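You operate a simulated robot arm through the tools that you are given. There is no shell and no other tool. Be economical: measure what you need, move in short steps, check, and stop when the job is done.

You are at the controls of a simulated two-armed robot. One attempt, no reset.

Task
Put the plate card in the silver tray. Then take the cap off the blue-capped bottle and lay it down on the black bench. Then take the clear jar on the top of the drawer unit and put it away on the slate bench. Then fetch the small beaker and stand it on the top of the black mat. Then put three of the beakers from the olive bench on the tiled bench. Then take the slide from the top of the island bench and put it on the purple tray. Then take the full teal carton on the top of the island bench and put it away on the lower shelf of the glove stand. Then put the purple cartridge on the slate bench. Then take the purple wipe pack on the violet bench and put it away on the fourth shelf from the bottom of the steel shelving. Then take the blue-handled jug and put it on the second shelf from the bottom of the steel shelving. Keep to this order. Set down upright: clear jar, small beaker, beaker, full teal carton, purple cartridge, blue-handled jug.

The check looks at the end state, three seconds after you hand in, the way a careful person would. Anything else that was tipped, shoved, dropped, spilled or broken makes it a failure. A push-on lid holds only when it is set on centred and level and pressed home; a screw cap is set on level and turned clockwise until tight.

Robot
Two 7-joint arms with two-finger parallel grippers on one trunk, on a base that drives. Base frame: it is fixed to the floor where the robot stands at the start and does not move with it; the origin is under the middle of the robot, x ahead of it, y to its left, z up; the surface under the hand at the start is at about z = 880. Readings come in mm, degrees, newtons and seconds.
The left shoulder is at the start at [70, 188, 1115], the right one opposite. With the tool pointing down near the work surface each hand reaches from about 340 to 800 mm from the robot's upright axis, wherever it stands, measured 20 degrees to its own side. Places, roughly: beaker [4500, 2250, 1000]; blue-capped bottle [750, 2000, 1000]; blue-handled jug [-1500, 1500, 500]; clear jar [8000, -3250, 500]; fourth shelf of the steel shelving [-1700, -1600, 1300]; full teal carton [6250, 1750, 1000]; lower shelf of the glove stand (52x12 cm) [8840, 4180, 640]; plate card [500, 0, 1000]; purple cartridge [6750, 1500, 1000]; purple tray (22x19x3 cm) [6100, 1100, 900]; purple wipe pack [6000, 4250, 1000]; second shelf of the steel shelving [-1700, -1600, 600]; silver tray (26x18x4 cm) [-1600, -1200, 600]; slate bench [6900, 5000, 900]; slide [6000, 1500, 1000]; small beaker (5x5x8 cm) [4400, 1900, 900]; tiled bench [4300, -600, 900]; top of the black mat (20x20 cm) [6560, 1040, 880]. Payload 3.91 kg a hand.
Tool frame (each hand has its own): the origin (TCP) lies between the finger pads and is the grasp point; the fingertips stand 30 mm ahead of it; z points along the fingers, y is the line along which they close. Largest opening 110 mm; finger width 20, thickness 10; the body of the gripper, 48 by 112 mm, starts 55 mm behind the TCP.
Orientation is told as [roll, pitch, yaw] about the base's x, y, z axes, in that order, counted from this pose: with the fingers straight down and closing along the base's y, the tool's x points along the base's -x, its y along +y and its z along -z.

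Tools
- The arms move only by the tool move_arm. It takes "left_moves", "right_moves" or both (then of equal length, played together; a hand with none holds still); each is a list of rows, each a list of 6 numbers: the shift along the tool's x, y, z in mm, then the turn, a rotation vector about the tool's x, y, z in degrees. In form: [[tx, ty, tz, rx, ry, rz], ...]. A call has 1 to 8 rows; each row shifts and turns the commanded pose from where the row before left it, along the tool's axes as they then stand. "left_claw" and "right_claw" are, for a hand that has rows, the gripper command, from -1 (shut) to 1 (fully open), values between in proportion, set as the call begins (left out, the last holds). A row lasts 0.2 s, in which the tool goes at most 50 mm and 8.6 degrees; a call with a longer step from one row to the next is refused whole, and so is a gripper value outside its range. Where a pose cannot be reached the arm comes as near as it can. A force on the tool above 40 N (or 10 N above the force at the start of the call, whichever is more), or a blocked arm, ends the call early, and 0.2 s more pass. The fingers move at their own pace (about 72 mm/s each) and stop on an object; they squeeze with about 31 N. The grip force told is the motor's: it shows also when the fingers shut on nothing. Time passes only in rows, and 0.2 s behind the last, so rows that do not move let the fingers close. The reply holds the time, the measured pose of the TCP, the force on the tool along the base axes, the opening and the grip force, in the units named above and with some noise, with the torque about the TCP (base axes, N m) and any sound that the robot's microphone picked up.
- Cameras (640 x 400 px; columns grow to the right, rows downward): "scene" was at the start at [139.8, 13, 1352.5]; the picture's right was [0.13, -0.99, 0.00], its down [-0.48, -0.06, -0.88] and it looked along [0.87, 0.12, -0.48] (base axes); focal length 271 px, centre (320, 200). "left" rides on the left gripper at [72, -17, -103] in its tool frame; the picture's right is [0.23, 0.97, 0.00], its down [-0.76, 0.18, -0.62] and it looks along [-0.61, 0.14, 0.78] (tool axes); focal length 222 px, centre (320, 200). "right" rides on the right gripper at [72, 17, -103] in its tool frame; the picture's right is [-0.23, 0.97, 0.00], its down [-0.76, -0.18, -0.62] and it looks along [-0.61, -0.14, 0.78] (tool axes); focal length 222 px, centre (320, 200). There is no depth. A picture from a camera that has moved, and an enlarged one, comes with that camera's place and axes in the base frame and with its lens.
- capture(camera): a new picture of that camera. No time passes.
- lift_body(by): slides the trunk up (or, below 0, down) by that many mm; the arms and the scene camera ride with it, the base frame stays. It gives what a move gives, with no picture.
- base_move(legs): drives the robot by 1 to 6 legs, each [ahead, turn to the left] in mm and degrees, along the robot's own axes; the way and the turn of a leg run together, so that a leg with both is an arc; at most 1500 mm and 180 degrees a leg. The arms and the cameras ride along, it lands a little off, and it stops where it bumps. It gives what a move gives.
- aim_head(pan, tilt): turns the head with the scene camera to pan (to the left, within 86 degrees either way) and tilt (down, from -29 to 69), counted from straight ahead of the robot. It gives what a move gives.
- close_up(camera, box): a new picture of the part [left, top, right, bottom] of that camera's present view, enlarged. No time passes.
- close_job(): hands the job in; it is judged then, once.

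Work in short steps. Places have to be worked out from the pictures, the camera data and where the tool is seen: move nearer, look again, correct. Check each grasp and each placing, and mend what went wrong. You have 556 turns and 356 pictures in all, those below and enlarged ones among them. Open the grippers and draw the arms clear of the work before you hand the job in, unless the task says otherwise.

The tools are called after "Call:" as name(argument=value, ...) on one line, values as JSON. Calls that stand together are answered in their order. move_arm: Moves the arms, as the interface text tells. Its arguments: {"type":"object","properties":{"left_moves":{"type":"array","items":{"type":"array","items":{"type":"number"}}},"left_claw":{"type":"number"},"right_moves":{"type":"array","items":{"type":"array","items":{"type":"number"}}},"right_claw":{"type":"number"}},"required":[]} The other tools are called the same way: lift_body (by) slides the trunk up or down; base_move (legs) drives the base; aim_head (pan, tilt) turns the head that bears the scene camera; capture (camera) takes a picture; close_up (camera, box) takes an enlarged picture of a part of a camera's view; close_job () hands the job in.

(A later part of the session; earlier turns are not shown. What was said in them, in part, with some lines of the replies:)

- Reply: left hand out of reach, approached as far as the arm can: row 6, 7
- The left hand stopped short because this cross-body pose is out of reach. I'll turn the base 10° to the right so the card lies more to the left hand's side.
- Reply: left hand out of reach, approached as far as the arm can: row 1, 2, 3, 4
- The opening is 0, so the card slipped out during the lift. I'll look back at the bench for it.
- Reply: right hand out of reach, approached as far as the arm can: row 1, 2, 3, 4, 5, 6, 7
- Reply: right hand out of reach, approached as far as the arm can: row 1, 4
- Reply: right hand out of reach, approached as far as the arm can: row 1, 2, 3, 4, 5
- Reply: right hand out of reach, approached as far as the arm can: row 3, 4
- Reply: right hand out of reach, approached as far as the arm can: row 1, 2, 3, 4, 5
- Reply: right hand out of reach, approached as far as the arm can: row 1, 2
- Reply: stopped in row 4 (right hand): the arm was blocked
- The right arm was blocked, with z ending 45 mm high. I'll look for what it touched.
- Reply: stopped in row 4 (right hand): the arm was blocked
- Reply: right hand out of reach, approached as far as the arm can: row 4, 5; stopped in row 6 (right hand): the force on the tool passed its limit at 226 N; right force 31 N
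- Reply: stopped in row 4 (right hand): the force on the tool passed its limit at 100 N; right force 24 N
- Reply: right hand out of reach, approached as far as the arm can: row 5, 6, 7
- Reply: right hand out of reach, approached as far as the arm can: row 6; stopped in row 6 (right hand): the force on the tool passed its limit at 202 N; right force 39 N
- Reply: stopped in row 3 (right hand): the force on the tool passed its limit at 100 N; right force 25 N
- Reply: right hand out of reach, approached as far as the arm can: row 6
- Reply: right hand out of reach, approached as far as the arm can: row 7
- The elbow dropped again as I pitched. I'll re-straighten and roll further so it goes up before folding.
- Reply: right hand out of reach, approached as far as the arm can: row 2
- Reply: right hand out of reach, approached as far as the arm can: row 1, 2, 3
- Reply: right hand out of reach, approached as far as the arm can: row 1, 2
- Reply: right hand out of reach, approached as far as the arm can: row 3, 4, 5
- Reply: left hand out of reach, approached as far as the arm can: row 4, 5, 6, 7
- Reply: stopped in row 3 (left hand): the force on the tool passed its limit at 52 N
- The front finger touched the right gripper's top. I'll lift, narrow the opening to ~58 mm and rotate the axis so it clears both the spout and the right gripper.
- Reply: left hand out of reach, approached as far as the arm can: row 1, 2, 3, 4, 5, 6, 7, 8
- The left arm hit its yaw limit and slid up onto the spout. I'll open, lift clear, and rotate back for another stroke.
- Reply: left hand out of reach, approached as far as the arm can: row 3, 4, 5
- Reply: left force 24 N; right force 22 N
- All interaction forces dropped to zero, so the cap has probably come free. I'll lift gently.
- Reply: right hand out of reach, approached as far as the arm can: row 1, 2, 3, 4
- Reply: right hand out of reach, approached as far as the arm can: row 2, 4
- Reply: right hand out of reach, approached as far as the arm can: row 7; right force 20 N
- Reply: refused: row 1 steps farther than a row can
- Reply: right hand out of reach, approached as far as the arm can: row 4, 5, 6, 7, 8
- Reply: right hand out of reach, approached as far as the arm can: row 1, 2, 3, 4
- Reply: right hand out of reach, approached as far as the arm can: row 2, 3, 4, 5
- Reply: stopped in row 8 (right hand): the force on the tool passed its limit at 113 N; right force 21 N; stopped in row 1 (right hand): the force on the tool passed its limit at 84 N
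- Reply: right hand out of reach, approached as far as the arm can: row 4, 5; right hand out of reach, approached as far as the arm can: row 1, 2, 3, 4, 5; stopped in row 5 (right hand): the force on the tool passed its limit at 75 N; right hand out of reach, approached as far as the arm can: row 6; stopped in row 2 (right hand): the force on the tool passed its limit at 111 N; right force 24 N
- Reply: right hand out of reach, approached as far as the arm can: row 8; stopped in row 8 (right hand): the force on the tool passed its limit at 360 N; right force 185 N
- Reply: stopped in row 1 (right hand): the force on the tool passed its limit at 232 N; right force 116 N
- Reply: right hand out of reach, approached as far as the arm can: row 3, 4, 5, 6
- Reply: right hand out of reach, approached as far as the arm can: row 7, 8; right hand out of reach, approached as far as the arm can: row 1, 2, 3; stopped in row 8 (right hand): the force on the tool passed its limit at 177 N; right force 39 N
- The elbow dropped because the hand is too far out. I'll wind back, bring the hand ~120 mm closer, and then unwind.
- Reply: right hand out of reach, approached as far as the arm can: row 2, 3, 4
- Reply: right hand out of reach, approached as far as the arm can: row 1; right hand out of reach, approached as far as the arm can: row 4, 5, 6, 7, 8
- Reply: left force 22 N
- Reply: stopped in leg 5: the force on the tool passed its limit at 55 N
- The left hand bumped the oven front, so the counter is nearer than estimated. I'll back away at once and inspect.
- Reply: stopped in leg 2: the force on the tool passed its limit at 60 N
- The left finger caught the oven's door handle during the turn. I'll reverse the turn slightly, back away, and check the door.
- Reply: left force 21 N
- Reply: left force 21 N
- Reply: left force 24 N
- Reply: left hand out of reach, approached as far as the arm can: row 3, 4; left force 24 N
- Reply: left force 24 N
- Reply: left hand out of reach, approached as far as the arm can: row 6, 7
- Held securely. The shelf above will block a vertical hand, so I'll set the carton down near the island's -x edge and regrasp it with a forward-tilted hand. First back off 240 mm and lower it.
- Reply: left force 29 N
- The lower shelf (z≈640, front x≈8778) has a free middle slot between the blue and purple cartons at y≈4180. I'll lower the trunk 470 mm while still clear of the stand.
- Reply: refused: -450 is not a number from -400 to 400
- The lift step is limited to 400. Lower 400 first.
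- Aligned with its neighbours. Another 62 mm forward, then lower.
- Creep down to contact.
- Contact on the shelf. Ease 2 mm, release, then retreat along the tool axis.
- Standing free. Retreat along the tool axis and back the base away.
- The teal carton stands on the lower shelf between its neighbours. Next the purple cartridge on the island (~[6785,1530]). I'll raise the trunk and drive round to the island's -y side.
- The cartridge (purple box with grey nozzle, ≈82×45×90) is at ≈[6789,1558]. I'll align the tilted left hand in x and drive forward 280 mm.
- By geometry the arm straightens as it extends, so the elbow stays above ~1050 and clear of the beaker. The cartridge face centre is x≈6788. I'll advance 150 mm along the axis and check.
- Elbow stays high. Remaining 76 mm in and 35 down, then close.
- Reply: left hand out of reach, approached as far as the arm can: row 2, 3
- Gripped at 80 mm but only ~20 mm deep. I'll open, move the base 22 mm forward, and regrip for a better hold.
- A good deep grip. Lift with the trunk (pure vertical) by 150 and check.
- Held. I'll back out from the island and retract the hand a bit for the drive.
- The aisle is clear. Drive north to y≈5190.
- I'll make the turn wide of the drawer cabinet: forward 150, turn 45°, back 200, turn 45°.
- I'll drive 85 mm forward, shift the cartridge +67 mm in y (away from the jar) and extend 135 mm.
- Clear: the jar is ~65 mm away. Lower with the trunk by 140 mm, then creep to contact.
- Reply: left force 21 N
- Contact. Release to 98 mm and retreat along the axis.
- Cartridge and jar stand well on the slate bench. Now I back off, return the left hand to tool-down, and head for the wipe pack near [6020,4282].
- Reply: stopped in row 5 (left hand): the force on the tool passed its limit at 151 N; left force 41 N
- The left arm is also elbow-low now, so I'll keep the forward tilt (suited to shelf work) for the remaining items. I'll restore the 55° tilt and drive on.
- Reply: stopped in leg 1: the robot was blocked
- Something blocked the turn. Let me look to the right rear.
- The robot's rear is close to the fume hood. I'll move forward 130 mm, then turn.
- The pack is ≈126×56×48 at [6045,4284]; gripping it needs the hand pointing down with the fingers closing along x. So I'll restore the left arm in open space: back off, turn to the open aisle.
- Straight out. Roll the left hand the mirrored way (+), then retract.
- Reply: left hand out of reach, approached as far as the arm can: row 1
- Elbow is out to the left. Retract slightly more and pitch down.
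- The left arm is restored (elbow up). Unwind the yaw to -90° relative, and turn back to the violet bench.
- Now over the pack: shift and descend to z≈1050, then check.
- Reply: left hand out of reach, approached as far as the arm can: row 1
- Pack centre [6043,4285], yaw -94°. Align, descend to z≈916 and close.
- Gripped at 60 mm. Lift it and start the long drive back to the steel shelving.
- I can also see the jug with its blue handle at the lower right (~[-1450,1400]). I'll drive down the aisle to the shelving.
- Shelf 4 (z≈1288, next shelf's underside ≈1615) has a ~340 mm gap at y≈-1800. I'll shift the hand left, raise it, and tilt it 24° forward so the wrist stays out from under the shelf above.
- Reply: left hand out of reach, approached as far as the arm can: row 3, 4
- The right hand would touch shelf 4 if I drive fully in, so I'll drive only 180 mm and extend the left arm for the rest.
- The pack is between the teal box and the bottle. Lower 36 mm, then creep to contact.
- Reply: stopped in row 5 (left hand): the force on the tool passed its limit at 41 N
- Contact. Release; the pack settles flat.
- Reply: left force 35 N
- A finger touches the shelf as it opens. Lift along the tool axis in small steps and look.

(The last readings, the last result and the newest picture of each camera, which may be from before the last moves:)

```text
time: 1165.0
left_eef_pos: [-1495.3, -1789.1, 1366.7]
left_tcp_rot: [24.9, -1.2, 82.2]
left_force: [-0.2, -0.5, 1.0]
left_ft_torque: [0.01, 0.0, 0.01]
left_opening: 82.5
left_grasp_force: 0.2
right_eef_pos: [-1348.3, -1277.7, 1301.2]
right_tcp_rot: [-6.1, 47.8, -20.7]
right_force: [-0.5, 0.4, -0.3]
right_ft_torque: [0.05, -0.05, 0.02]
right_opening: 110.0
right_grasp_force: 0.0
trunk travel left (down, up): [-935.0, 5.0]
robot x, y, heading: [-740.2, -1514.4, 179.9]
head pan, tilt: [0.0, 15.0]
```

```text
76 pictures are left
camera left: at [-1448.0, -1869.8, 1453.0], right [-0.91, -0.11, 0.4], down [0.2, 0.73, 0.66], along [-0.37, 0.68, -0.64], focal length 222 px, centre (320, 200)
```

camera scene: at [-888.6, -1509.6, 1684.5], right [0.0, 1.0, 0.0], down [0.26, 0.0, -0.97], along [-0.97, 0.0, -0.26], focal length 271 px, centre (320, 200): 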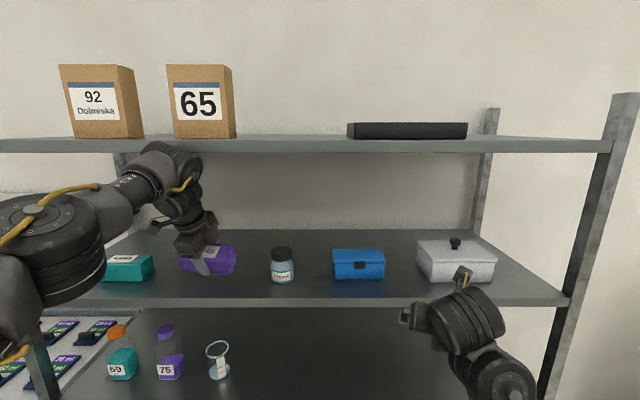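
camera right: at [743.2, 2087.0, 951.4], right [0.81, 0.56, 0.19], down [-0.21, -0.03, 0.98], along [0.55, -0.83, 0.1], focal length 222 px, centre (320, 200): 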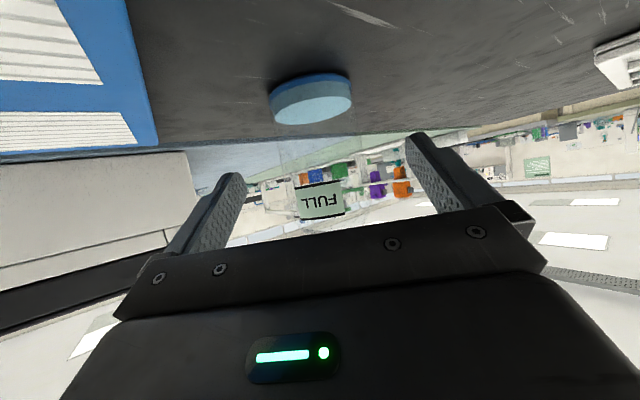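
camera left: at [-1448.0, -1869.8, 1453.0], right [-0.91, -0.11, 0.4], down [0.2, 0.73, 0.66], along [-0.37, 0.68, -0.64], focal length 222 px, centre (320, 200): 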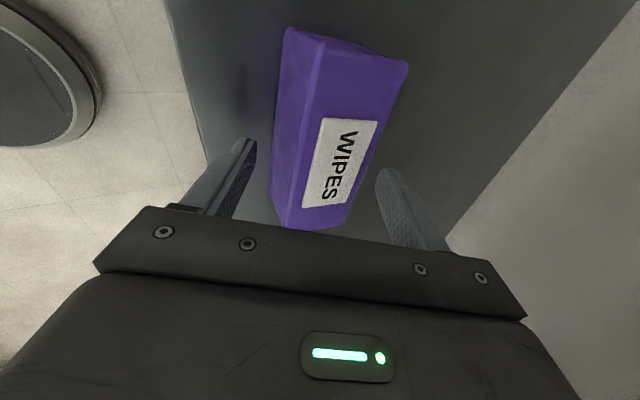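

The pack lies flat. The rear finger is already above its top, so I'll draw straight back out of the shelf.

Call:
move_arm(left_moves=[[0, 3, -8, 0, 0, 0], [-5, -31, -14, 0, 0, 0], [-5, -31, -14, 0, 0, 0], [-5, -31, -14, 0, 0, 0]])

Call:
base_move(legs=[[-350, 0]])

Call:
capture(camera="scene")

```text
time: 1166.0
left_eef_pos: [-1389.8, -1788.0, 1379.3]
left_tcp_rot: [25.1, -1.2, 82.3]
left_force: [0.4, 0.7, 0.3]
left_ft_torque: [0.01, -0.01, 0.0]
left_opening: 82.6
left_grasp_force: 0.0
right_eef_pos: [-1343.2, -1277.4, 1303.2]
right_tcp_rot: [-6.2, 48.0, -20.8]
right_force: [0.7, 0.2, 0.5]
right_ft_torque: [0.0, 0.01, 0.01]
right_opening: 110.0
right_grasp_force: 0.1
trunk travel left (down, up): [-935.0, 5.0]
robot x, y, heading: [-745.8, -1512.4, 179.6]
head pan, tilt: [0.0, 15.0]
```

```text
time: 1168.3
left_eef_pos: [-1044.0, -1787.6, 1376.7]
left_tcp_rot: [24.8, -1.4, 81.9]
left_force: [0.0, -0.2, 0.3]
left_ft_torque: [0.02, -0.01, 0.01]
left_opening: 82.5
left_grasp_force: 0.0
right_eef_pos: [-995.7, -1277.7, 1300.0]
right_tcp_rot: [-6.0, 47.9, -21.0]
right_force: [-0.5, -0.6, 0.0]
right_ft_torque: [0.01, 0.02, 0.02]
right_opening: 110.1
right_grasp_force: 0.1
trunk travel left (down, up): [-935.0, 5.0]
robot x, y, heading: [-393.9, -1515.0, 179.5]
head pan, tilt: [0.0, 15.0]
```

```text
75 pictures are left
camera scene: at [-539.3, -1510.7, 1684.3], right [0.01, 1.0, 0.0], down [0.26, 0.0, -0.97], along [-0.97, 0.01, -0.26], focal length 271 px, centre (320, 200)
```

scene: 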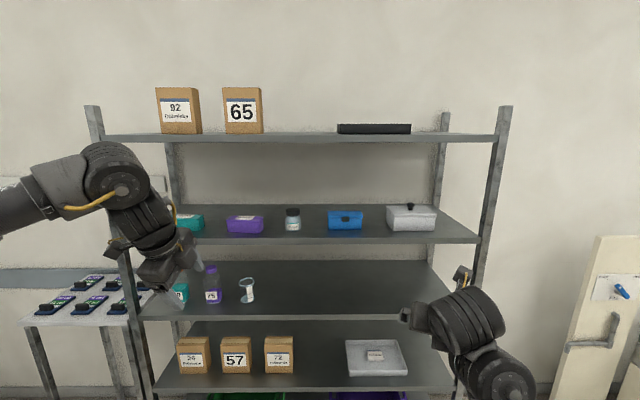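

The wipe pack rests on the fourth shelf. Last item: the blue-handled jug. I'll level the left hand, turn its yaw forward, and drive up the aisle.

Call:
move_arm(left_moves=[[0, 0, 0, 8, 0, 0], [0, 0, 0, 8, 0, 0], [0, 0, 0, 8, 0, -8], [0, 0, 0, 0, 0, -8], [0, 0, 0, 0, 0, -8], [0, 0, 0, 0, 0, -8], [0, 0, 0, 0, 0, -8], [0, 0, 0, 0, 0, -8]])

Call:
move_arm(left_moves=[[0, 0, 0, 0, 0, -8], [0, 0, 0, 0, 0, -8], [0, 0, 0, 0, 0, -8], [0, 0, 0, 0, 0, -8], [0, 0, 0, 0, 0, -8], [0, 0, 0, 0, 0, -8]])

Call:
base_move(legs=[[100, 0], [0, -90], [1500, 0], [1400, 0], [0, 90]])

Call:
aim_head(pan=0, tilt=35)

Call:
capture(camera="scene")

```text
refused: row 3 steps farther than a row can; nothing moved
```

```text
time: 1169.7
left_eef_pos: [-1040.7, -1787.1, 1377.4]
left_tcp_rot: [16.3, -19.3, 127.6]
left_force: [-0.6, 0.2, -1.4]
left_ft_torque: [0.04, 0.01, -0.02]
left_opening: 82.4
left_grasp_force: 0.1
right_eef_pos: [-992.5, -1277.1, 1301.4]
right_tcp_rot: [-6.2, 48.0, -21.0]
right_force: [0.4, -0.3, -1.5]
right_ft_torque: [0.01, 0.02, 0.0]
right_opening: 109.9
right_grasp_force: 0.0
trunk travel left (down, up): [-935.0, 5.0]
robot x, y, heading: [-392.2, -1513.0, 179.6]
head pan, tilt: [0.0, 15.0]
```

```text
time: 1192.2
left_eef_pos: [-1188.5, 1179.2, 1378.1]
left_tcp_rot: [16.4, -19.3, 125.4]
left_force: [-0.1, -0.7, 0.1]
left_ft_torque: [-0.01, -0.01, -0.02]
left_opening: 82.5
left_grasp_force: 0.1
right_eef_pos: [-1124.1, 1687.4, 1301.2]
right_tcp_rot: [-6.1, 48.1, -23.1]
right_force: [-0.3, -0.1, -0.9]
right_ft_torque: [0.0, 0.01, 0.02]
right_opening: 110.1
right_grasp_force: 0.0
trunk travel left (down, up): [-935.0, 5.0]
robot x, y, heading: [-529.8, 1433.4, 177.3]
head pan, tilt: [0.0, 15.0]
```

```text
time: 1193.0
left_eef_pos: [-1190.3, 1178.1, 1378.3]
left_tcp_rot: [16.4, -19.2, 125.3]
left_force: [-0.4, 0.1, 0.5]
left_ft_torque: [0.02, -0.01, -0.07]
left_opening: 82.5
left_grasp_force: 0.0
right_eef_pos: [-1123.6, 1687.2, 1301.6]
right_tcp_rot: [-6.0, 48.0, -23.0]
right_force: [-0.3, -0.1, -0.1]
right_ft_torque: [-0.01, 0.02, -0.01]
right_opening: 110.1
right_grasp_force: 0.0
trunk travel left (down, up): [-935.0, 5.0]
robot x, y, heading: [-535.7, 1429.2, 177.6]
head pan, tilt: [0.0, 35.0]
```

```text
74 pictures are left
camera scene: at [-670.4, 1436.2, 1652.7], right [0.04, 1.0, 0.0], down [0.57, -0.03, -0.82], along [-0.82, 0.04, -0.57], focal length 271 px, centre (320, 200)
```

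scene: 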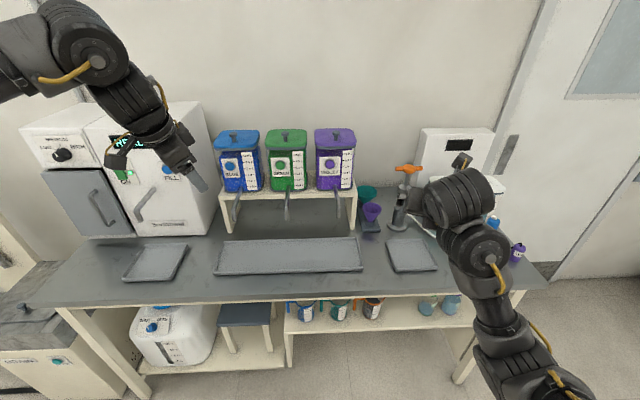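

Call:
close_up(camera="scene", box=[200, 260, 500, 400])

```text
2.13 times, centred on (350, 330) of scene
camera zoom: at [-670.4, 1436.2, 1652.7], right [0.04, 1.0, 0.0], down [0.57, -0.03, -0.82], along [-0.82, 0.04, -0.57], focal length 578 px, centre (256, -77)
```

zoom: 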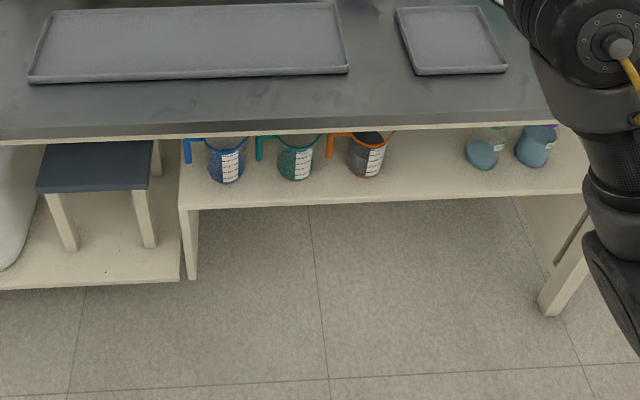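

The jugs stand on a lower shelf (z≈500) under the bench; the blue-handled one is at ≈[-1372,1405] with its handle toward -y. I'll back off, finish turning the left hand forward, and lower the trunk to see under the bench.

Call:
base_move(legs=[[-420, 0]])

Call:
move_arm(left_moves=[[0, 0, 0, 0, 0, -8], [0, 0, 0, 0, 0, -8], [0, 0, 0, 0, 0, -8], [0, 0, 0, 0, 0, -8], [0, 0, 0, 0, 0, -8], [0, 0, 0, 0, 0, -8], [0, 0, 0, 0, 0, -2]])

Call:
lift_body(by=-400)

Call:
lift_body(by=-300)

Call:
aim_head(pan=0, tilt=20)

Call:
capture(camera="scene")

```text
time: 1195.6
left_eef_pos: [-765.5, 1161.7, 1376.8]
left_tcp_rot: [16.3, -19.1, 125.1]
left_force: [-0.2, 0.4, 0.0]
left_ft_torque: [0.01, 0.0, -0.01]
left_opening: 82.3
left_grasp_force: 0.0
right_eef_pos: [-697.4, 1669.2, 1301.6]
right_tcp_rot: [-6.0, 47.9, -23.3]
right_force: [-0.9, -0.1, -0.5]
right_ft_torque: [0.0, 0.0, -0.02]
right_opening: 110.0
right_grasp_force: 0.0
trunk travel left (down, up): [-935.0, 5.0]
robot x, y, heading: [-106.3, 1407.8, 177.3]
head pan, tilt: [0.0, 35.0]
```

```text
time: 1197.2
left_eef_pos: [-762.5, 1161.8, 1379.0]
left_tcp_rot: [-5.1, -24.5, 179.1]
left_force: [-0.1, 0.6, 0.6]
left_ft_torque: [-0.01, -0.01, -0.02]
left_opening: 82.9
left_grasp_force: 0.1
right_eef_pos: [-694.9, 1668.2, 1300.2]
right_tcp_rot: [-6.1, 47.9, -23.2]
right_force: [-0.2, -0.6, 0.3]
right_ft_torque: [-0.02, 0.01, 0.01]
right_opening: 110.1
right_grasp_force: 0.0
trunk travel left (down, up): [-935.0, 5.0]
robot x, y, heading: [-102.1, 1408.7, 177.2]
head pan, tilt: [0.0, 35.0]
```

```text
time: 1201.1
left_eef_pos: [-762.5, 1162.5, 978.6]
left_tcp_rot: [-5.2, -24.6, 179.0]
left_force: [0.0, 0.0, 0.4]
left_ft_torque: [0.01, -0.01, 0.02]
left_opening: 82.7
left_grasp_force: 0.0
right_eef_pos: [-695.2, 1668.9, 902.6]
right_tcp_rot: [-6.2, 48.0, -23.3]
right_force: [-0.2, -0.1, -0.5]
right_ft_torque: [-0.02, -0.02, 0.04]
right_opening: 110.0
right_grasp_force: 0.0
trunk travel left (down, up): [-535.0, 405.0]
robot x, y, heading: [-102.6, 1410.5, 177.1]
head pan, tilt: [0.0, 35.0]
```

```text
time: 1204.1
left_eef_pos: [-763.0, 1161.0, 679.0]
left_tcp_rot: [-5.1, -24.5, 178.9]
left_force: [0.5, 0.1, -1.4]
left_ft_torque: [-0.02, 0.03, -0.01]
left_opening: 82.6
left_grasp_force: 0.2
right_eef_pos: [-695.2, 1669.8, 601.1]
right_tcp_rot: [-6.1, 48.0, -23.3]
right_force: [-0.3, 0.1, -0.5]
right_ft_torque: [0.02, 0.0, -0.01]
right_opening: 110.0
right_grasp_force: 0.1
trunk travel left (down, up): [-235.0, 705.0]
robot x, y, heading: [-103.9, 1410.4, 177.2]
head pan, tilt: [0.0, 35.0]
```

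```text
time: 1204.8
left_eef_pos: [-762.4, 1161.1, 677.6]
left_tcp_rot: [-5.1, -24.5, 179.1]
left_force: [0.5, -0.7, 0.7]
left_ft_torque: [0.03, 0.02, -0.02]
left_opening: 82.4
left_grasp_force: 0.1
right_eef_pos: [-694.8, 1669.8, 600.7]
right_tcp_rot: [-6.1, 48.0, -23.2]
right_force: [0.3, 0.3, 0.5]
right_ft_torque: [0.04, -0.01, 0.0]
right_opening: 109.8
right_grasp_force: 0.1
trunk travel left (down, up): [-235.0, 705.0]
robot x, y, heading: [-106.3, 1408.5, 177.3]
head pan, tilt: [0.0, 20.0]
```

```text
72 pictures are left
camera scene: at [-247.6, 1417.3, 976.4], right [0.05, 1.0, 0.0], down [0.34, -0.02, -0.94], along [-0.94, 0.05, -0.34], focal length 271 px, centre (320, 200)
```

scene: 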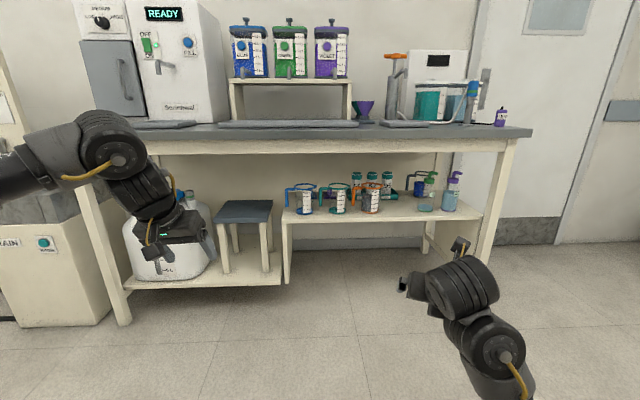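

Call:
close_up(camera="scene", box=[260, 150, 480, 250])

```text
2.91 times, centred on (370, 200) of scene
camera zoom: at [-247.6, 1417.3, 976.4], right [0.05, 1.0, 0.0], down [0.34, -0.02, -0.94], along [-0.94, 0.05, -0.34], focal length 788 px, centre (174, 200)
```

zoom: 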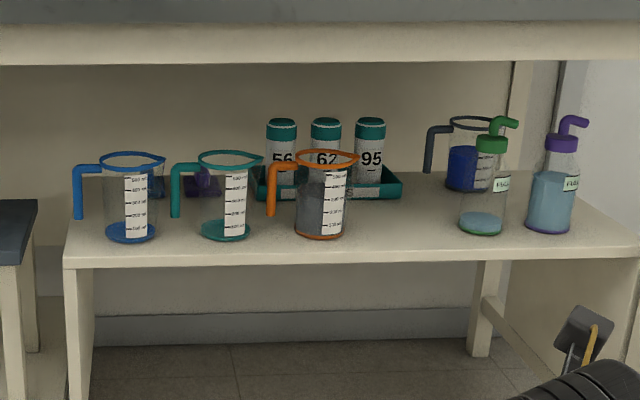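

The blue-handled jug (left) is at [-1367,1407], base z≈507, body ≈81 mm wide, ≈135 tall, with a hook handle on its -y side. I'll set the left hand to a 65° forward tilt with zero roll and get into position.

Call:
move_arm(left_moves=[[0, 0, 0, -5.1, 0, 0], [0, 0, 0, 0, -8, 0], [0, 0, 0, 0, -8, 0], [0, 0, 0, 0, -8, 0], [0, 0, 0, 0, -8, 0], [0, 0, 0, 0, -8, 0], [0, 0, 0, 0, 0, 0]], left_claw=0.85)

Call:
base_move(legs=[[0, -87], [150, 0], [0, 89]])

Call:
capture(camera="scene")

```text
time: 1206.4
left_eef_pos: [-762.0, 1160.1, 677.7]
left_tcp_rot: [-0.1, -64.6, 179.1]
left_force: [1.1, 0.1, 0.3]
left_ft_torque: [0.01, 0.01, 0.0]
left_opening: 101.7
left_grasp_force: 0.1
right_eef_pos: [-694.8, 1668.9, 601.9]
right_tcp_rot: [-6.1, 48.0, -23.3]
right_force: [-0.3, 0.4, 0.2]
right_ft_torque: [-0.02, 0.0, 0.01]
right_opening: 109.9
right_grasp_force: 0.1
trunk travel left (down, up): [-235.0, 705.0]
robot x, y, heading: [-102.9, 1410.4, 176.9]
head pan, tilt: [0.0, 20.0]
```

```text
time: 1215.3
left_eef_pos: [-740.5, 1245.8, 678.1]
left_tcp_rot: [-0.1, -64.5, -175.3]
left_force: [-0.1, 0.0, -0.4]
left_ft_torque: [0.03, -0.02, 0.0]
left_opening: 101.7
left_grasp_force: 0.1
right_eef_pos: [-722.6, 1758.3, 601.2]
right_tcp_rot: [-6.1, 48.0, -17.5]
right_force: [-0.6, -0.2, 0.6]
right_ft_torque: [0.0, 0.01, 0.0]
right_opening: 110.0
right_grasp_force: 0.1
trunk travel left (down, up): [-235.0, 705.0]
robot x, y, heading: [-111.1, 1561.5, -177.1]
head pan, tilt: [0.0, 20.0]
```

```text
70 pictures are left
camera scene: at [-252.9, 1552.6, 976.5], right [-0.05, 1.0, 0.0], down [0.34, 0.02, -0.94], along [-0.94, -0.05, -0.34], focal length 271 px, centre (320, 200)
```

scene: 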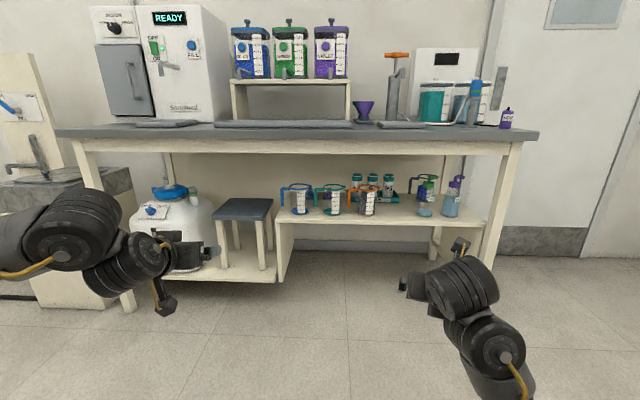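

Call:
base_move(legs=[[0, -4]])

Call:
move_arm(left_moves=[[0, -40, 0, 0, 0, 0], [0, -40, 0, 0, 0, 0], [0, -40, 0, 0, 0, 0]])

Call:
base_move(legs=[[330, 0]])

Call:
capture(camera="left")

Call:
capture(camera="scene")

```text
time: 1216.2
left_eef_pos: [-761.1, 1291.6, 679.0]
left_tcp_rot: [0.0, -64.5, -179.4]
left_force: [-0.1, -0.2, 0.5]
left_ft_torque: [0.03, -0.01, 0.01]
left_opening: 101.8
left_grasp_force: 0.1
right_eef_pos: [-707.3, 1801.6, 602.5]
right_tcp_rot: [-6.0, 48.0, -21.7]
right_force: [-0.4, 0.9, 0.6]
right_ft_torque: [0.0, -0.02, -0.01]
right_opening: 110.1
right_grasp_force: 0.1
trunk travel left (down, up): [-235.0, 705.0]
robot x, y, heading: [-110.4, 1560.0, 178.8]
head pan, tilt: [0.0, 20.0]
```

```text
time: 1217.0
left_eef_pos: [-771.7, 1405.0, 676.0]
left_tcp_rot: [0.0, -64.5, -179.6]
left_force: [-0.2, 0.1, 1.0]
left_ft_torque: [0.01, 0.02, -0.02]
left_opening: 101.5
left_grasp_force: 0.0
left hand out of reach, approached as far as the arm can: row 3
right_eef_pos: [-708.5, 1800.9, 600.4]
right_tcp_rot: [-6.0, 47.9, -21.7]
right_force: [0.2, 0.0, 0.2]
right_ft_torque: [0.0, -0.01, 0.0]
right_opening: 110.1
right_grasp_force: 0.1
trunk travel left (down, up): [-235.0, 705.0]
robot x, y, heading: [-108.4, 1562.1, 179.0]
head pan, tilt: [0.0, 20.0]
```

```text
time: 1219.1
left_eef_pos: [-1102.3, 1406.0, 677.4]
left_tcp_rot: [-0.2, -64.5, -179.2]
left_force: [0.3, -0.8, 0.1]
left_ft_torque: [0.03, 0.02, -0.04]
left_opening: 101.7
left_grasp_force: 0.1
right_eef_pos: [-1037.8, 1804.0, 601.0]
right_tcp_rot: [-5.9, 47.9, -21.4]
right_force: [-0.7, -0.2, 0.1]
right_ft_torque: [-0.02, 0.01, -0.04]
right_opening: 110.3
right_grasp_force: 0.0
trunk travel left (down, up): [-235.0, 705.0]
robot x, y, heading: [-440.5, 1566.3, 179.3]
head pan, tilt: [0.0, 20.0]
```

```text
69 pictures are left
camera left: at [-976.7, 1424.5, 656.1], right [0.11, -0.97, -0.21], down [0.24, -0.18, 0.96], along [-0.97, -0.15, 0.21], focal length 222 px, centre (320, 200)
```

left: 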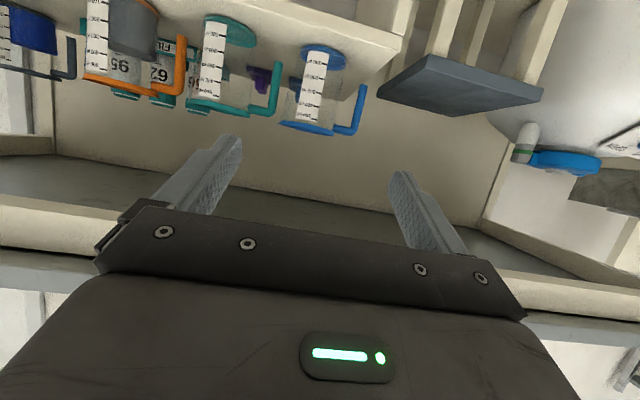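

```text
68 pictures are left
camera scene: at [-583.2, 1567.9, 976.4], right [0.01, 1.0, 0.0], down [0.34, -0.01, -0.94], along [-0.94, 0.01, -0.34], focal length 271 px, centre (320, 200)
```

scene: 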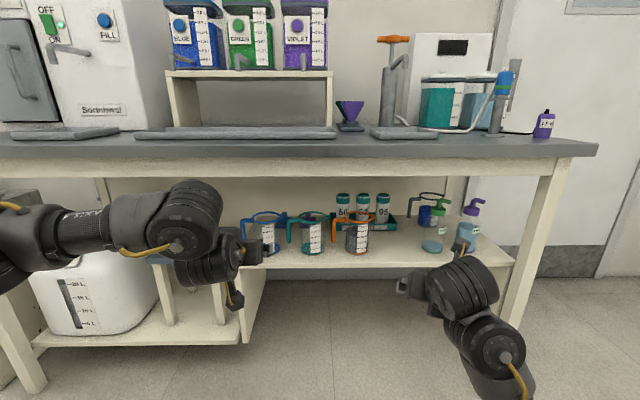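

The jug is at [-1378,1409] (rim ≈625, hook bar at y≈1339). The left finger can pass between body and bar with a 92 mm opening. I'll drive 120 mm closer and drop onto the approach line.

Call:
base_move(legs=[[120, 0]])

Call:
move_arm(left_moves=[[16, -1.5, 8, 0, 0, 0], [16, -1.5, 8, 0, 0, 0], [0, 0, 0, 0, 0, 0]], left_claw=0.67)

Call:
capture(camera="left")

```text
time: 1220.4
left_eef_pos: [-1220.3, 1408.7, 676.8]
left_tcp_rot: [-0.1, -64.5, -179.2]
left_force: [0.0, -0.3, -0.3]
left_ft_torque: [-0.01, 0.0, -0.01]
left_opening: 101.9
left_grasp_force: 0.2
right_eef_pos: [-1157.7, 1806.2, 601.3]
right_tcp_rot: [-6.0, 47.9, -21.2]
right_force: [0.5, -1.4, 0.7]
right_ft_torque: [-0.02, 0.03, 0.02]
right_opening: 109.9
right_grasp_force: 0.0
trunk travel left (down, up): [-235.0, 705.0]
robot x, y, heading: [-559.2, 1564.4, 179.1]
head pan, tilt: [0.0, 20.0]
```

```text
time: 1221.2
left_eef_pos: [-1219.3, 1412.1, 640.8]
left_tcp_rot: [-0.1, -64.5, -179.3]
left_force: [-0.7, 0.3, 0.4]
left_ft_torque: [0.04, 0.02, 0.0]
left_opening: 91.7
left_grasp_force: 0.0
right_eef_pos: [-1158.4, 1806.1, 601.7]
right_tcp_rot: [-6.0, 48.0, -21.2]
right_force: [0.3, -0.2, -0.5]
right_ft_torque: [0.01, -0.01, 0.04]
right_opening: 110.2
right_grasp_force: 0.0
trunk travel left (down, up): [-235.0, 705.0]
robot x, y, heading: [-555.8, 1568.8, 179.1]
head pan, tilt: [0.0, 20.0]
```

```text
67 pictures are left
camera left: at [-1095.8, 1429.3, 620.4], right [0.11, -0.97, -0.21], down [0.24, -0.18, 0.96], along [-0.97, -0.15, 0.21], focal length 222 px, centre (320, 200)
```

left: 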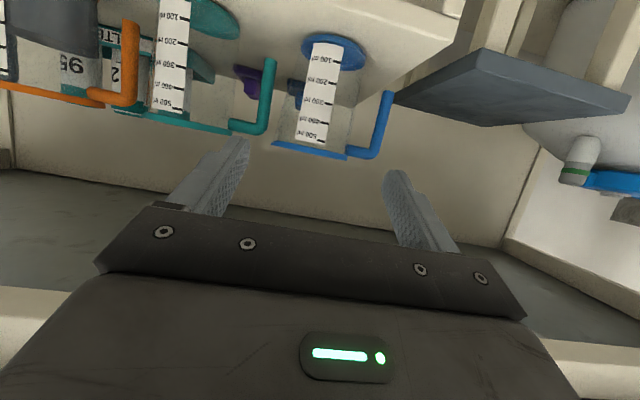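

Two hook bars flank the body (7 mm finger clearance each side). I'll centre at y=1405, narrow to 88 mm, advance 90 mm and check.

Call:
move_arm(left_moves=[[0, 7, 0, 0, 0, 0], [0, 0, 30, 0, 0, 0], [0, 0, 30, 0, 0, 0], [0, 0, 30, 0, 0, 0], [0, 0, 0, 0, 0, 0]], left_claw=0.6)

Call:
capture(camera="left")

```text
time: 1222.4
left_eef_pos: [-1301.4, 1402.0, 602.8]
left_tcp_rot: [-0.1, -64.6, -179.2]
left_force: [-0.4, 0.0, -0.2]
left_ft_torque: [0.02, 0.03, -0.05]
left_opening: 88.2
left_grasp_force: 0.1
right_eef_pos: [-1158.5, 1805.7, 601.3]
right_tcp_rot: [-6.2, 48.0, -21.3]
right_force: [0.1, 0.7, 0.1]
right_ft_torque: [0.02, -0.02, 0.01]
right_opening: 110.0
right_grasp_force: 0.2
trunk travel left (down, up): [-235.0, 705.0]
robot x, y, heading: [-560.8, 1572.4, 179.6]
head pan, tilt: [0.0, 20.0]
```

```text
66 pictures are left
camera left: at [-1177.5, 1420.5, 582.4], right [0.11, -0.97, -0.21], down [0.24, -0.18, 0.96], along [-0.97, -0.15, 0.21], focal length 222 px, centre (320, 200)
```

left: 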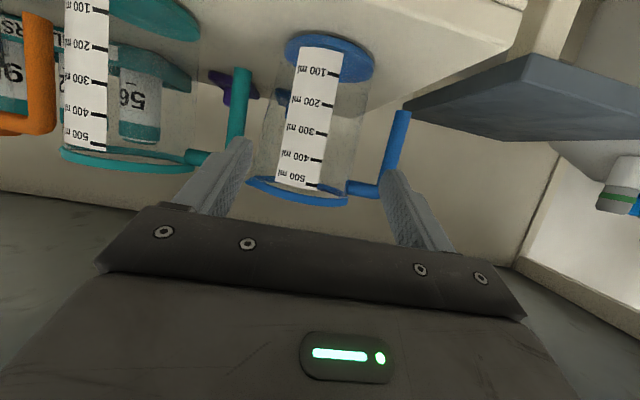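

The teal jug's bar leaves only 15 mm on that side. I'll stop with the fingertips just short of the bars (tips at x≈-1373), which still grips near the body's middle. Centre at y≈1408 and advance 50 mm.

Call:
move_arm(left_moves=[[0, -6, 0, 0, 0, 0], [0, 0, 20, 0, 0, 0], [0, 0, 18, 0, 0, 0], [0, 0, 12, 0, 0, 0], [0, 0, 0, 0, 0, 0]], left_claw=0.63)

Call:
capture(camera="left")

```text
time: 1223.6
left_eef_pos: [-1346.8, 1406.9, 580.8]
left_tcp_rot: [-0.1, -64.5, -179.2]
left_force: [0.5, -0.3, -0.7]
left_ft_torque: [-0.03, 0.0, 0.01]
left_opening: 89.7
left_grasp_force: 0.0
right_eef_pos: [-1159.1, 1806.0, 601.7]
right_tcp_rot: [-5.9, 47.9, -21.3]
right_force: [0.0, 0.0, 0.3]
right_ft_torque: [0.0, 0.01, -0.01]
right_opening: 110.0
right_grasp_force: 0.0
trunk travel left (down, up): [-235.0, 705.0]
robot x, y, heading: [-561.5, 1567.8, 179.0]
head pan, tilt: [0.0, 20.0]
```

```text
65 pictures are left
camera left: at [-1222.8, 1426.1, 560.4], right [0.11, -0.97, -0.21], down [0.24, -0.18, 0.96], along [-0.97, -0.15, 0.21], focal length 222 px, centre (320, 200)
```

left: 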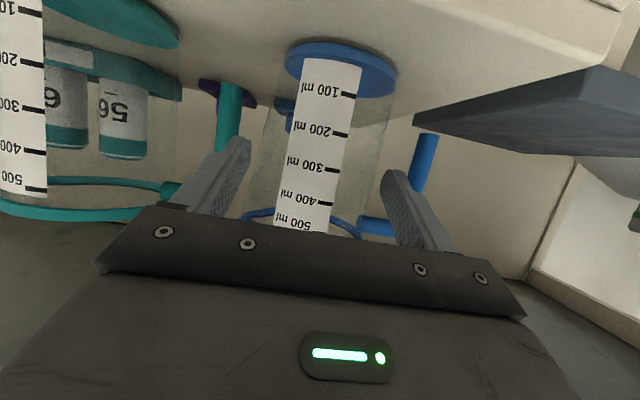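

The body sits between the pads with the bars outside. Close.

Call:
move_arm(left_moves=[[0, -2, 0, 0, 0, 0], [0, 0, 0, 0, 0, 0], [0, 0, 0, 0, 0, 0], [0, 0, 0, 0, 0, 0]], left_claw=-1)

Call:
capture(camera="left")

```text
time: 1224.6
left_eef_pos: [-1345.9, 1409.8, 581.2]
left_tcp_rot: [-0.1, -64.4, -179.2]
left_force: [-1.3, 0.2, 2.3]
left_ft_torque: [-0.01, 0.14, 0.05]
left_opening: 76.7
left_grasp_force: 31.3
right_eef_pos: [-1159.2, 1805.8, 601.2]
right_tcp_rot: [-6.0, 48.0, -21.2]
right_force: [-0.4, -0.8, -0.2]
right_ft_torque: [0.01, -0.02, -0.01]
right_opening: 109.9
right_grasp_force: 0.0
trunk travel left (down, up): [-235.0, 705.0]
robot x, y, heading: [-554.9, 1566.3, 179.0]
head pan, tilt: [0.0, 20.0]
```

```text
64 pictures are left
camera left: at [-1222.0, 1428.7, 560.7], right [0.11, -0.97, -0.21], down [0.24, -0.18, 0.96], along [-0.97, -0.15, 0.21], focal length 222 px, centre (320, 200)
```

left: 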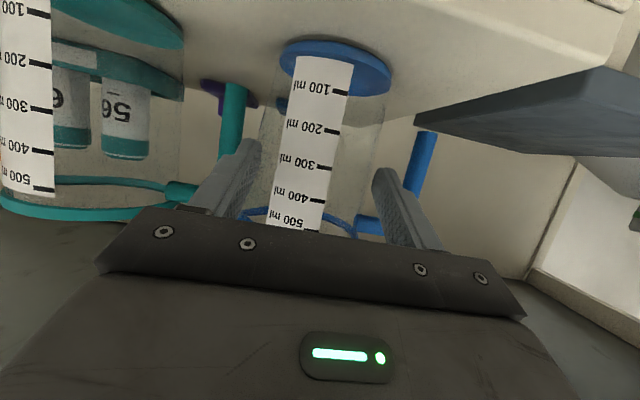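

Gripped at 77 mm. Lift 30 mm with the trunk and check.

Call:
lift_body(by=30)

Call:
capture(camera="left")

```text
time: 1225.3
left_eef_pos: [-1347.1, 1409.2, 610.3]
left_tcp_rot: [0.0, -64.4, -179.3]
left_force: [0.1, -0.7, -1.0]
left_ft_torque: [0.02, -0.05, 0.0]
left_opening: 76.8
left_grasp_force: 30.9
right_eef_pos: [-1158.5, 1806.2, 632.0]
right_tcp_rot: [-6.0, 47.9, -21.2]
right_force: [-0.6, 0.5, 0.3]
right_ft_torque: [-0.01, 0.01, -0.02]
right_opening: 110.2
right_grasp_force: 0.1
trunk travel left (down, up): [-265.0, 675.0]
robot x, y, heading: [-557.4, 1568.9, 179.3]
head pan, tilt: [0.0, 20.0]
```

```text
63 pictures are left
camera left: at [-1222.2, 1428.6, 589.9], right [0.11, -0.97, -0.21], down [0.24, -0.17, 0.96], along [-0.97, -0.15, 0.21], focal length 222 px, centre (320, 200)
```

left: 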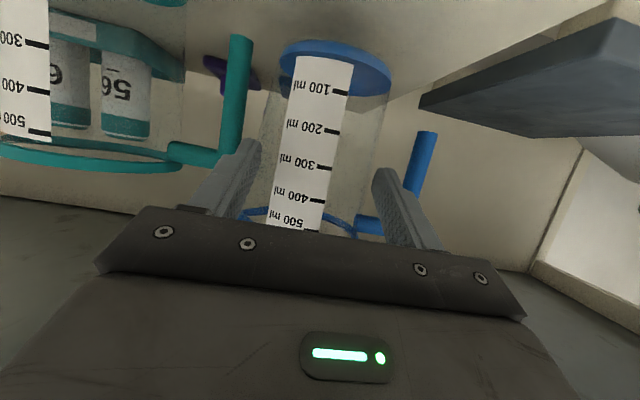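

Held. Back straight out, raise the trunk a little, and drive to the shelving.

Call:
base_move(legs=[[-430, 0]])

Call:
lift_body(by=120)

Call:
capture(camera="scene")

Call:
base_move(legs=[[0, 91], [1450, 0], [1440, 0], [0, -90]])

```text
time: 1228.0
left_eef_pos: [-909.5, 1405.1, 611.8]
left_tcp_rot: [-0.2, -64.5, -179.2]
left_force: [-0.2, 0.8, -0.3]
left_ft_torque: [0.03, -0.03, -0.01]
left_opening: 76.9
left_grasp_force: 31.1
right_eef_pos: [-722.2, 1799.8, 630.6]
right_tcp_rot: [-6.0, 47.9, -21.4]
right_force: [0.1, -0.5, 0.6]
right_ft_torque: [0.0, -0.01, -0.01]
right_opening: 109.9
right_grasp_force: 0.0
trunk travel left (down, up): [-265.0, 675.0]
robot x, y, heading: [-120.6, 1561.8, 179.2]
head pan, tilt: [0.0, 20.0]
```

```text
time: 1229.5
left_eef_pos: [-909.5, 1405.5, 730.3]
left_tcp_rot: [-0.1, -64.4, -179.3]
left_force: [-0.5, -0.1, -1.4]
left_ft_torque: [0.03, 0.0, 0.02]
left_opening: 77.1
left_grasp_force: 31.1
right_eef_pos: [-721.2, 1801.0, 752.1]
right_tcp_rot: [-6.0, 47.9, -21.5]
right_force: [0.1, -0.3, -1.0]
right_ft_torque: [0.02, -0.06, 0.02]
right_opening: 109.8
right_grasp_force: 0.1
trunk travel left (down, up): [-385.0, 555.0]
robot x, y, heading: [-121.3, 1558.6, 178.9]
head pan, tilt: [0.0, 20.0]
```

```text
62 pictures are left
camera scene: at [-266.3, 1563.1, 1126.3], right [0.02, 1.0, 0.0], down [0.34, -0.01, -0.94], along [-0.94, 0.02, -0.34], focal length 271 px, centre (320, 200)
```

scene: 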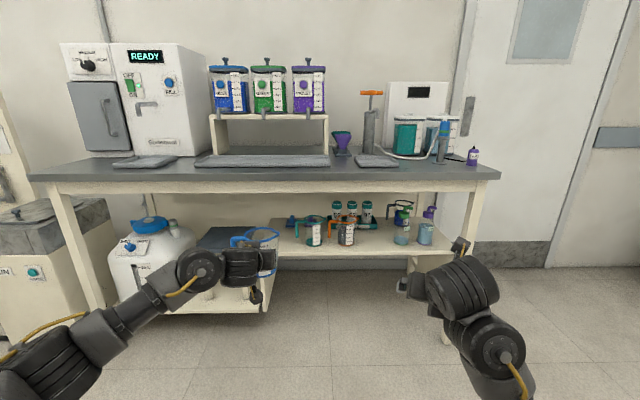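

```text
time: 1251.2
left_eef_pos: [-983.6, -1503.1, 732.0]
left_tcp_rot: [0.0, -64.5, -179.0]
left_force: [-0.4, 0.4, -1.2]
left_ft_torque: [0.01, -0.04, 0.01]
left_opening: 76.8
left_grasp_force: 30.9
right_eef_pos: [-798.3, -1106.3, 751.7]
right_tcp_rot: [-6.0, 47.9, -21.1]
right_force: [0.4, -0.6, 0.2]
right_ft_torque: [-0.02, -0.02, -0.02]
right_opening: 110.2
right_grasp_force: 0.1
trunk travel left (down, up): [-385.0, 555.0]
robot x, y, heading: [-198.8, -1342.4, 179.3]
head pan, tilt: [0.0, 20.0]
```

Call:
capture(camera="scene")

Call:
close_up(camera="scene", box=[160, 200, 480, 380])

```text
61 pictures are left
camera scene: at [-341.2, -1341.3, 1126.4], right [0.01, 1.0, 0.0], down [0.34, 0.0, -0.94], along [-0.94, 0.01, -0.34], focal length 271 px, centre (320, 200)
```

scene: 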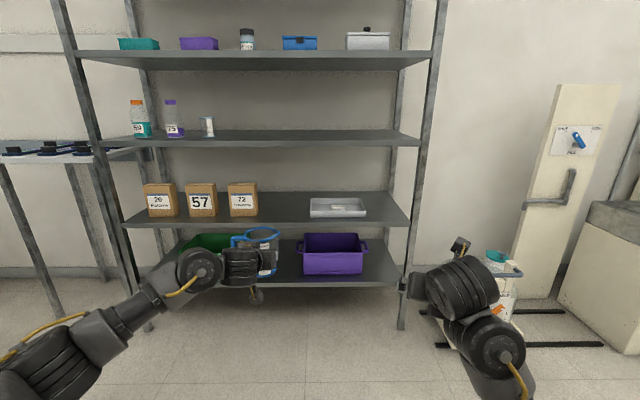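

```text
2.00 times, centred on (320, 290) of scene
camera zoom: at [-341.2, -1341.3, 1126.4], right [0.01, 1.0, 0.0], down [0.34, 0.0, -0.94], along [-0.94, 0.01, -0.34], focal length 542 px, centre (320, 20)
```

zoom: 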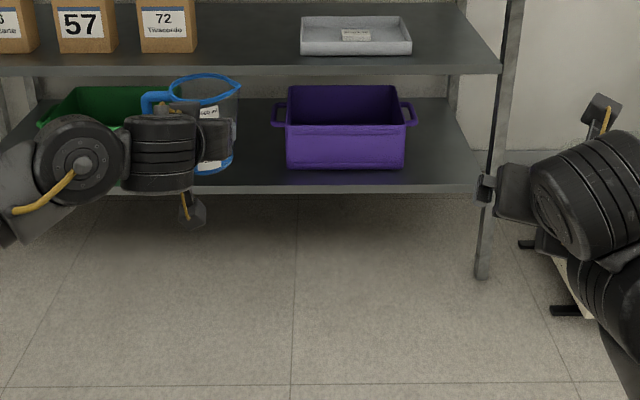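

The second shelf has a 250 mm gap (y -1629…-1376) between carton 72 and the tray; the jug at y≈-1500 fits. I'll drive 400 mm forward and check.

Call:
base_move(legs=[[400, 0]])

Call:
capture(camera="left")

Call:
capture(camera="scene")

```text
time: 1253.7
left_eef_pos: [-1394.6, -1514.8, 730.3]
left_tcp_rot: [-0.1, -64.4, -178.1]
left_force: [-0.1, -0.5, -1.2]
left_ft_torque: [0.05, -0.05, 0.0]
left_opening: 76.9
left_grasp_force: 30.7
right_eef_pos: [-1215.6, -1115.8, 750.0]
right_tcp_rot: [-6.0, 48.0, -20.1]
right_force: [0.0, 1.0, -0.4]
right_ft_torque: [0.0, 0.01, -0.01]
right_opening: 110.2
right_grasp_force: 0.1
trunk travel left (down, up): [-385.0, 555.0]
robot x, y, heading: [-610.0, -1344.3, -179.7]
head pan, tilt: [0.0, 20.0]
```

```text
59 pictures are left
camera left: at [-1270.6, -1494.4, 709.8], right [0.13, -0.97, -0.21], down [0.24, -0.17, 0.96], along [-0.96, -0.17, 0.21], focal length 222 px, centre (320, 200)
```

left: 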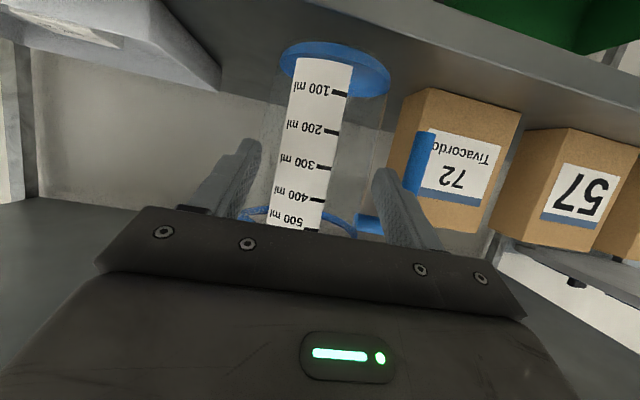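

```text
58 pictures are left
camera scene: at [-754.6, -1343.0, 1126.3], right [-0.01, 1.0, 0.0], down [0.34, 0.0, -0.94], along [-0.94, -0.01, -0.34], focal length 271 px, centre (320, 200)
```

scene: 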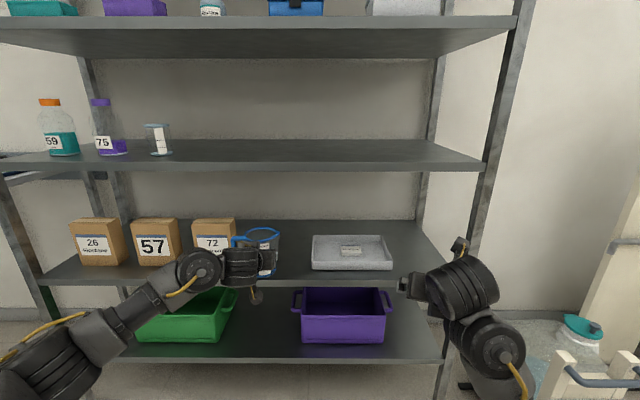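

Shift 25 mm away from carton 72, then 78 mm further in.

Call:
move_arm(left_moves=[[0, -13, 0, 0, 0, 0], [0, -12, 0, 0, 0, 0]])

Call:
base_move(legs=[[78, 0]])

Call:
lift_body(by=-30)

Call:
capture(camera="left")

Call:
close_up(camera="scene", box=[150, 190, 450, 350])

```text
time: 1254.3
left_eef_pos: [-1395.6, -1488.7, 732.0]
left_tcp_rot: [0.1, -64.5, -178.1]
left_force: [-0.1, -0.3, -1.4]
left_ft_torque: [0.01, -0.08, 0.03]
left_opening: 77.1
left_grasp_force: 31.0
right_eef_pos: [-1214.7, -1115.6, 751.0]
right_tcp_rot: [-6.0, 48.0, -20.0]
right_force: [-0.1, -0.4, 0.5]
right_ft_torque: [0.01, 0.03, 0.01]
right_opening: 109.9
right_grasp_force: 0.0
trunk travel left (down, up): [-385.0, 555.0]
robot x, y, heading: [-610.8, -1341.3, -179.6]
head pan, tilt: [0.0, 20.0]
```

```text
time: 1255.4
left_eef_pos: [-1475.4, -1487.5, 730.0]
left_tcp_rot: [0.0, -64.5, -178.2]
left_force: [0.3, 0.3, -1.3]
left_ft_torque: [0.01, -0.04, -0.02]
left_opening: 76.8
left_grasp_force: 30.8
right_eef_pos: [-1294.4, -1115.1, 749.8]
right_tcp_rot: [-6.0, 47.8, -20.2]
right_force: [0.6, -0.1, 0.1]
right_ft_torque: [0.0, 0.0, 0.01]
right_opening: 110.1
right_grasp_force: 0.1
trunk travel left (down, up): [-385.0, 555.0]
robot x, y, heading: [-684.0, -1345.0, -179.9]
head pan, tilt: [0.0, 20.0]
```

```text
time: 1256.1
left_eef_pos: [-1475.4, -1488.1, 700.4]
left_tcp_rot: [0.0, -64.5, -178.2]
left_force: [0.1, 0.3, -0.6]
left_ft_torque: [0.07, 0.01, 0.01]
left_opening: 77.1
left_grasp_force: 31.3
right_eef_pos: [-1292.9, -1114.8, 720.2]
right_tcp_rot: [-5.9, 47.9, -20.1]
right_force: [0.0, -0.4, 0.4]
right_ft_torque: [-0.03, 0.0, 0.05]
right_opening: 109.9
right_grasp_force: 0.1
trunk travel left (down, up): [-355.0, 585.0]
robot x, y, heading: [-688.1, -1343.8, -179.7]
head pan, tilt: [0.0, 20.0]
```

```text
57 pictures are left
camera left: at [-1351.2, -1467.6, 680.9], right [0.13, -0.97, -0.21], down [0.24, -0.17, 0.96], along [-0.96, -0.17, 0.21], focal length 222 px, centre (320, 200)
```

left: 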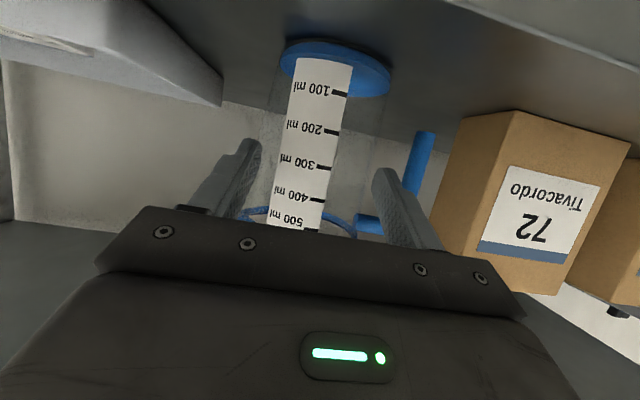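

```text
2.13 times, centred on (300, 270) of scene
camera zoom: at [-832.9, -1343.1, 1096.4], right [0.0, 1.0, 0.0], down [0.34, 0.0, -0.94], along [-0.94, 0.0, -0.34], focal length 578 px, centre (363, 51)
```

zoom: 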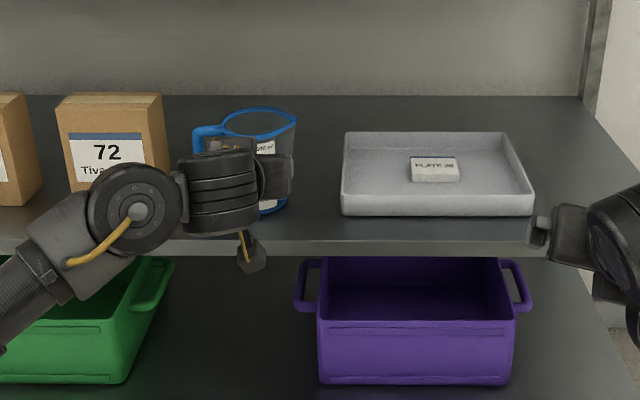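

Well placed between the carton and the tray. Creep down to contact.

Call:
move_arm(left_moves=[[3.6, 0, 1.7, 0, 0, 0], [1.8, 0, 0.9, 0, 0, 0], [1.8, 0, 0.9, 0, 0, 0], [1.8, 0, 0.9, 0, 0, 0], [1.8, 0, 0.9, 0, 0, 0], [1.8, 0, 0.9, 0, 0, 0]])

```text
time: 1257.5
left_eef_pos: [-1474.6, -1488.6, 691.6]
left_tcp_rot: [0.0, -64.8, -178.1]
left_force: [-0.4, -0.9, 21.9]
left_ft_torque: [-0.03, 0.61, 0.01]
left_opening: 76.6
left_grasp_force: 30.7
right_eef_pos: [-1291.1, -1115.6, 723.4]
right_tcp_rot: [-6.0, 48.0, -20.5]
right_force: [0.2, 0.6, 0.2]
right_ft_torque: [-0.03, -0.02, 0.01]
right_opening: 109.9
right_grasp_force: 0.0
trunk travel left (down, up): [-355.0, 585.0]
robot x, y, heading: [-687.9, -1342.9, -179.8]
head pan, tilt: [0.0, 20.0]
```

Contact. Ease 1 mm, open to ~88 mm, then withdraw along the axis.

Call:
move_arm(left_moves=[[-1.5, 0, -0.7, 0, 0, 0], [0, 0, 0, 0, 0, 0], [0, 0, 0, 0, 0, 0], [0, 0, 0, 0, 0, 0]], left_claw=0.6)

Call:
capture(camera="left")

```text
time: 1258.5
left_eef_pos: [-1475.8, -1488.0, 689.1]
left_tcp_rot: [0.0, -64.4, -178.2]
left_force: [0.2, -0.2, 0.8]
left_ft_torque: [0.01, -0.01, -0.01]
left_opening: 87.9
left_grasp_force: 0.1
right_eef_pos: [-1292.6, -1115.3, 720.5]
right_tcp_rot: [-6.0, 48.0, -20.2]
right_force: [-0.2, 0.1, -1.0]
right_ft_torque: [0.01, 0.0, 0.01]
right_opening: 110.1
right_grasp_force: 0.0
trunk travel left (down, up): [-355.0, 585.0]
robot x, y, heading: [-686.4, -1341.0, -179.7]
head pan, tilt: [0.0, 20.0]
```

```text
55 pictures are left
camera left: at [-1351.9, -1467.4, 668.6], right [0.13, -0.97, -0.2], down [0.24, -0.17, 0.96], along [-0.96, -0.17, 0.21], focal length 222 px, centre (320, 200)
```

left: 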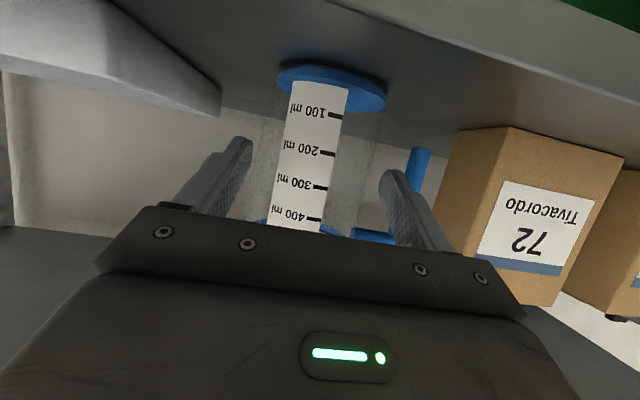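

The jug stands free. Withdraw horizontally by backing the base.

Call:
base_move(legs=[[-400, 0]])

Call:
close_up(camera="scene", box=[100, 150, 420, 330])

```text
time: 1261.1
left_eef_pos: [-1063.7, -1482.0, 689.5]
left_tcp_rot: [0.1, -64.5, -178.6]
left_force: [0.1, 0.6, 0.4]
left_ft_torque: [0.0, 0.04, 0.01]
left_opening: 88.2
left_grasp_force: 0.1
right_eef_pos: [-878.5, -1111.5, 721.7]
right_tcp_rot: [-5.9, 48.0, -20.6]
right_force: [0.1, -0.3, -0.7]
right_ft_torque: [0.0, -0.02, 0.0]
right_opening: 109.8
right_grasp_force: 0.0
trunk travel left (down, up): [-355.0, 585.0]
robot x, y, heading: [-276.5, -1344.4, 179.7]
head pan, tilt: [0.0, 20.0]
```

```text
2.00 times, centred on (260, 240) of scene
camera zoom: at [-419.7, -1341.8, 1096.6], right [0.0, 1.0, 0.0], down [0.34, 0.0, -0.94], along [-0.94, 0.0, -0.34], focal length 542 px, centre (440, 120)
```

zoom: 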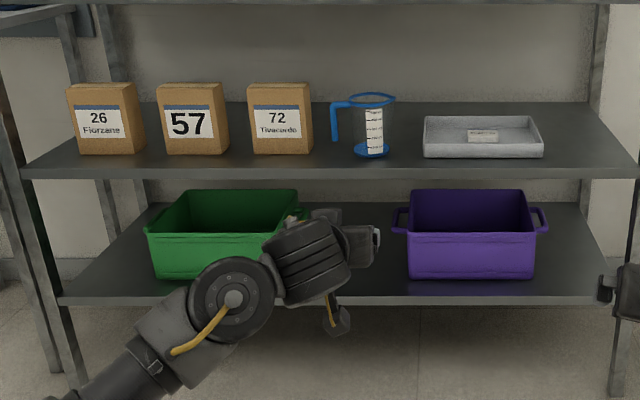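

The jug stands upright on the second shelf, every other placing was checked when it was made, and both grippers are open and clear. I'll hand in.

Call:
close_job()

```text
The job is handed in.
```

I completed all ten placements in the given order, checked each one in the cameras, and handed the job in with both grippers open and the arms clear.

Some contact happened along the way that the check could weigh:

- **Machine lid beside the black bench:** my elbow lifted it while I worked on the bottle. It closed again by itself and the machine looked unmoved.
- **Oven at the sink counter:** my left hand bumped its front and caught the door handle. The door stayed shut and the oven looked unmoved.
- **Plate card:** it slipped from the gripper on the first try and dropped back onto its bench before I placed it.
- **Blue-capped bottle:** I had to lift it to get the cap off, and I set it back about 25 mm from where it had stood.
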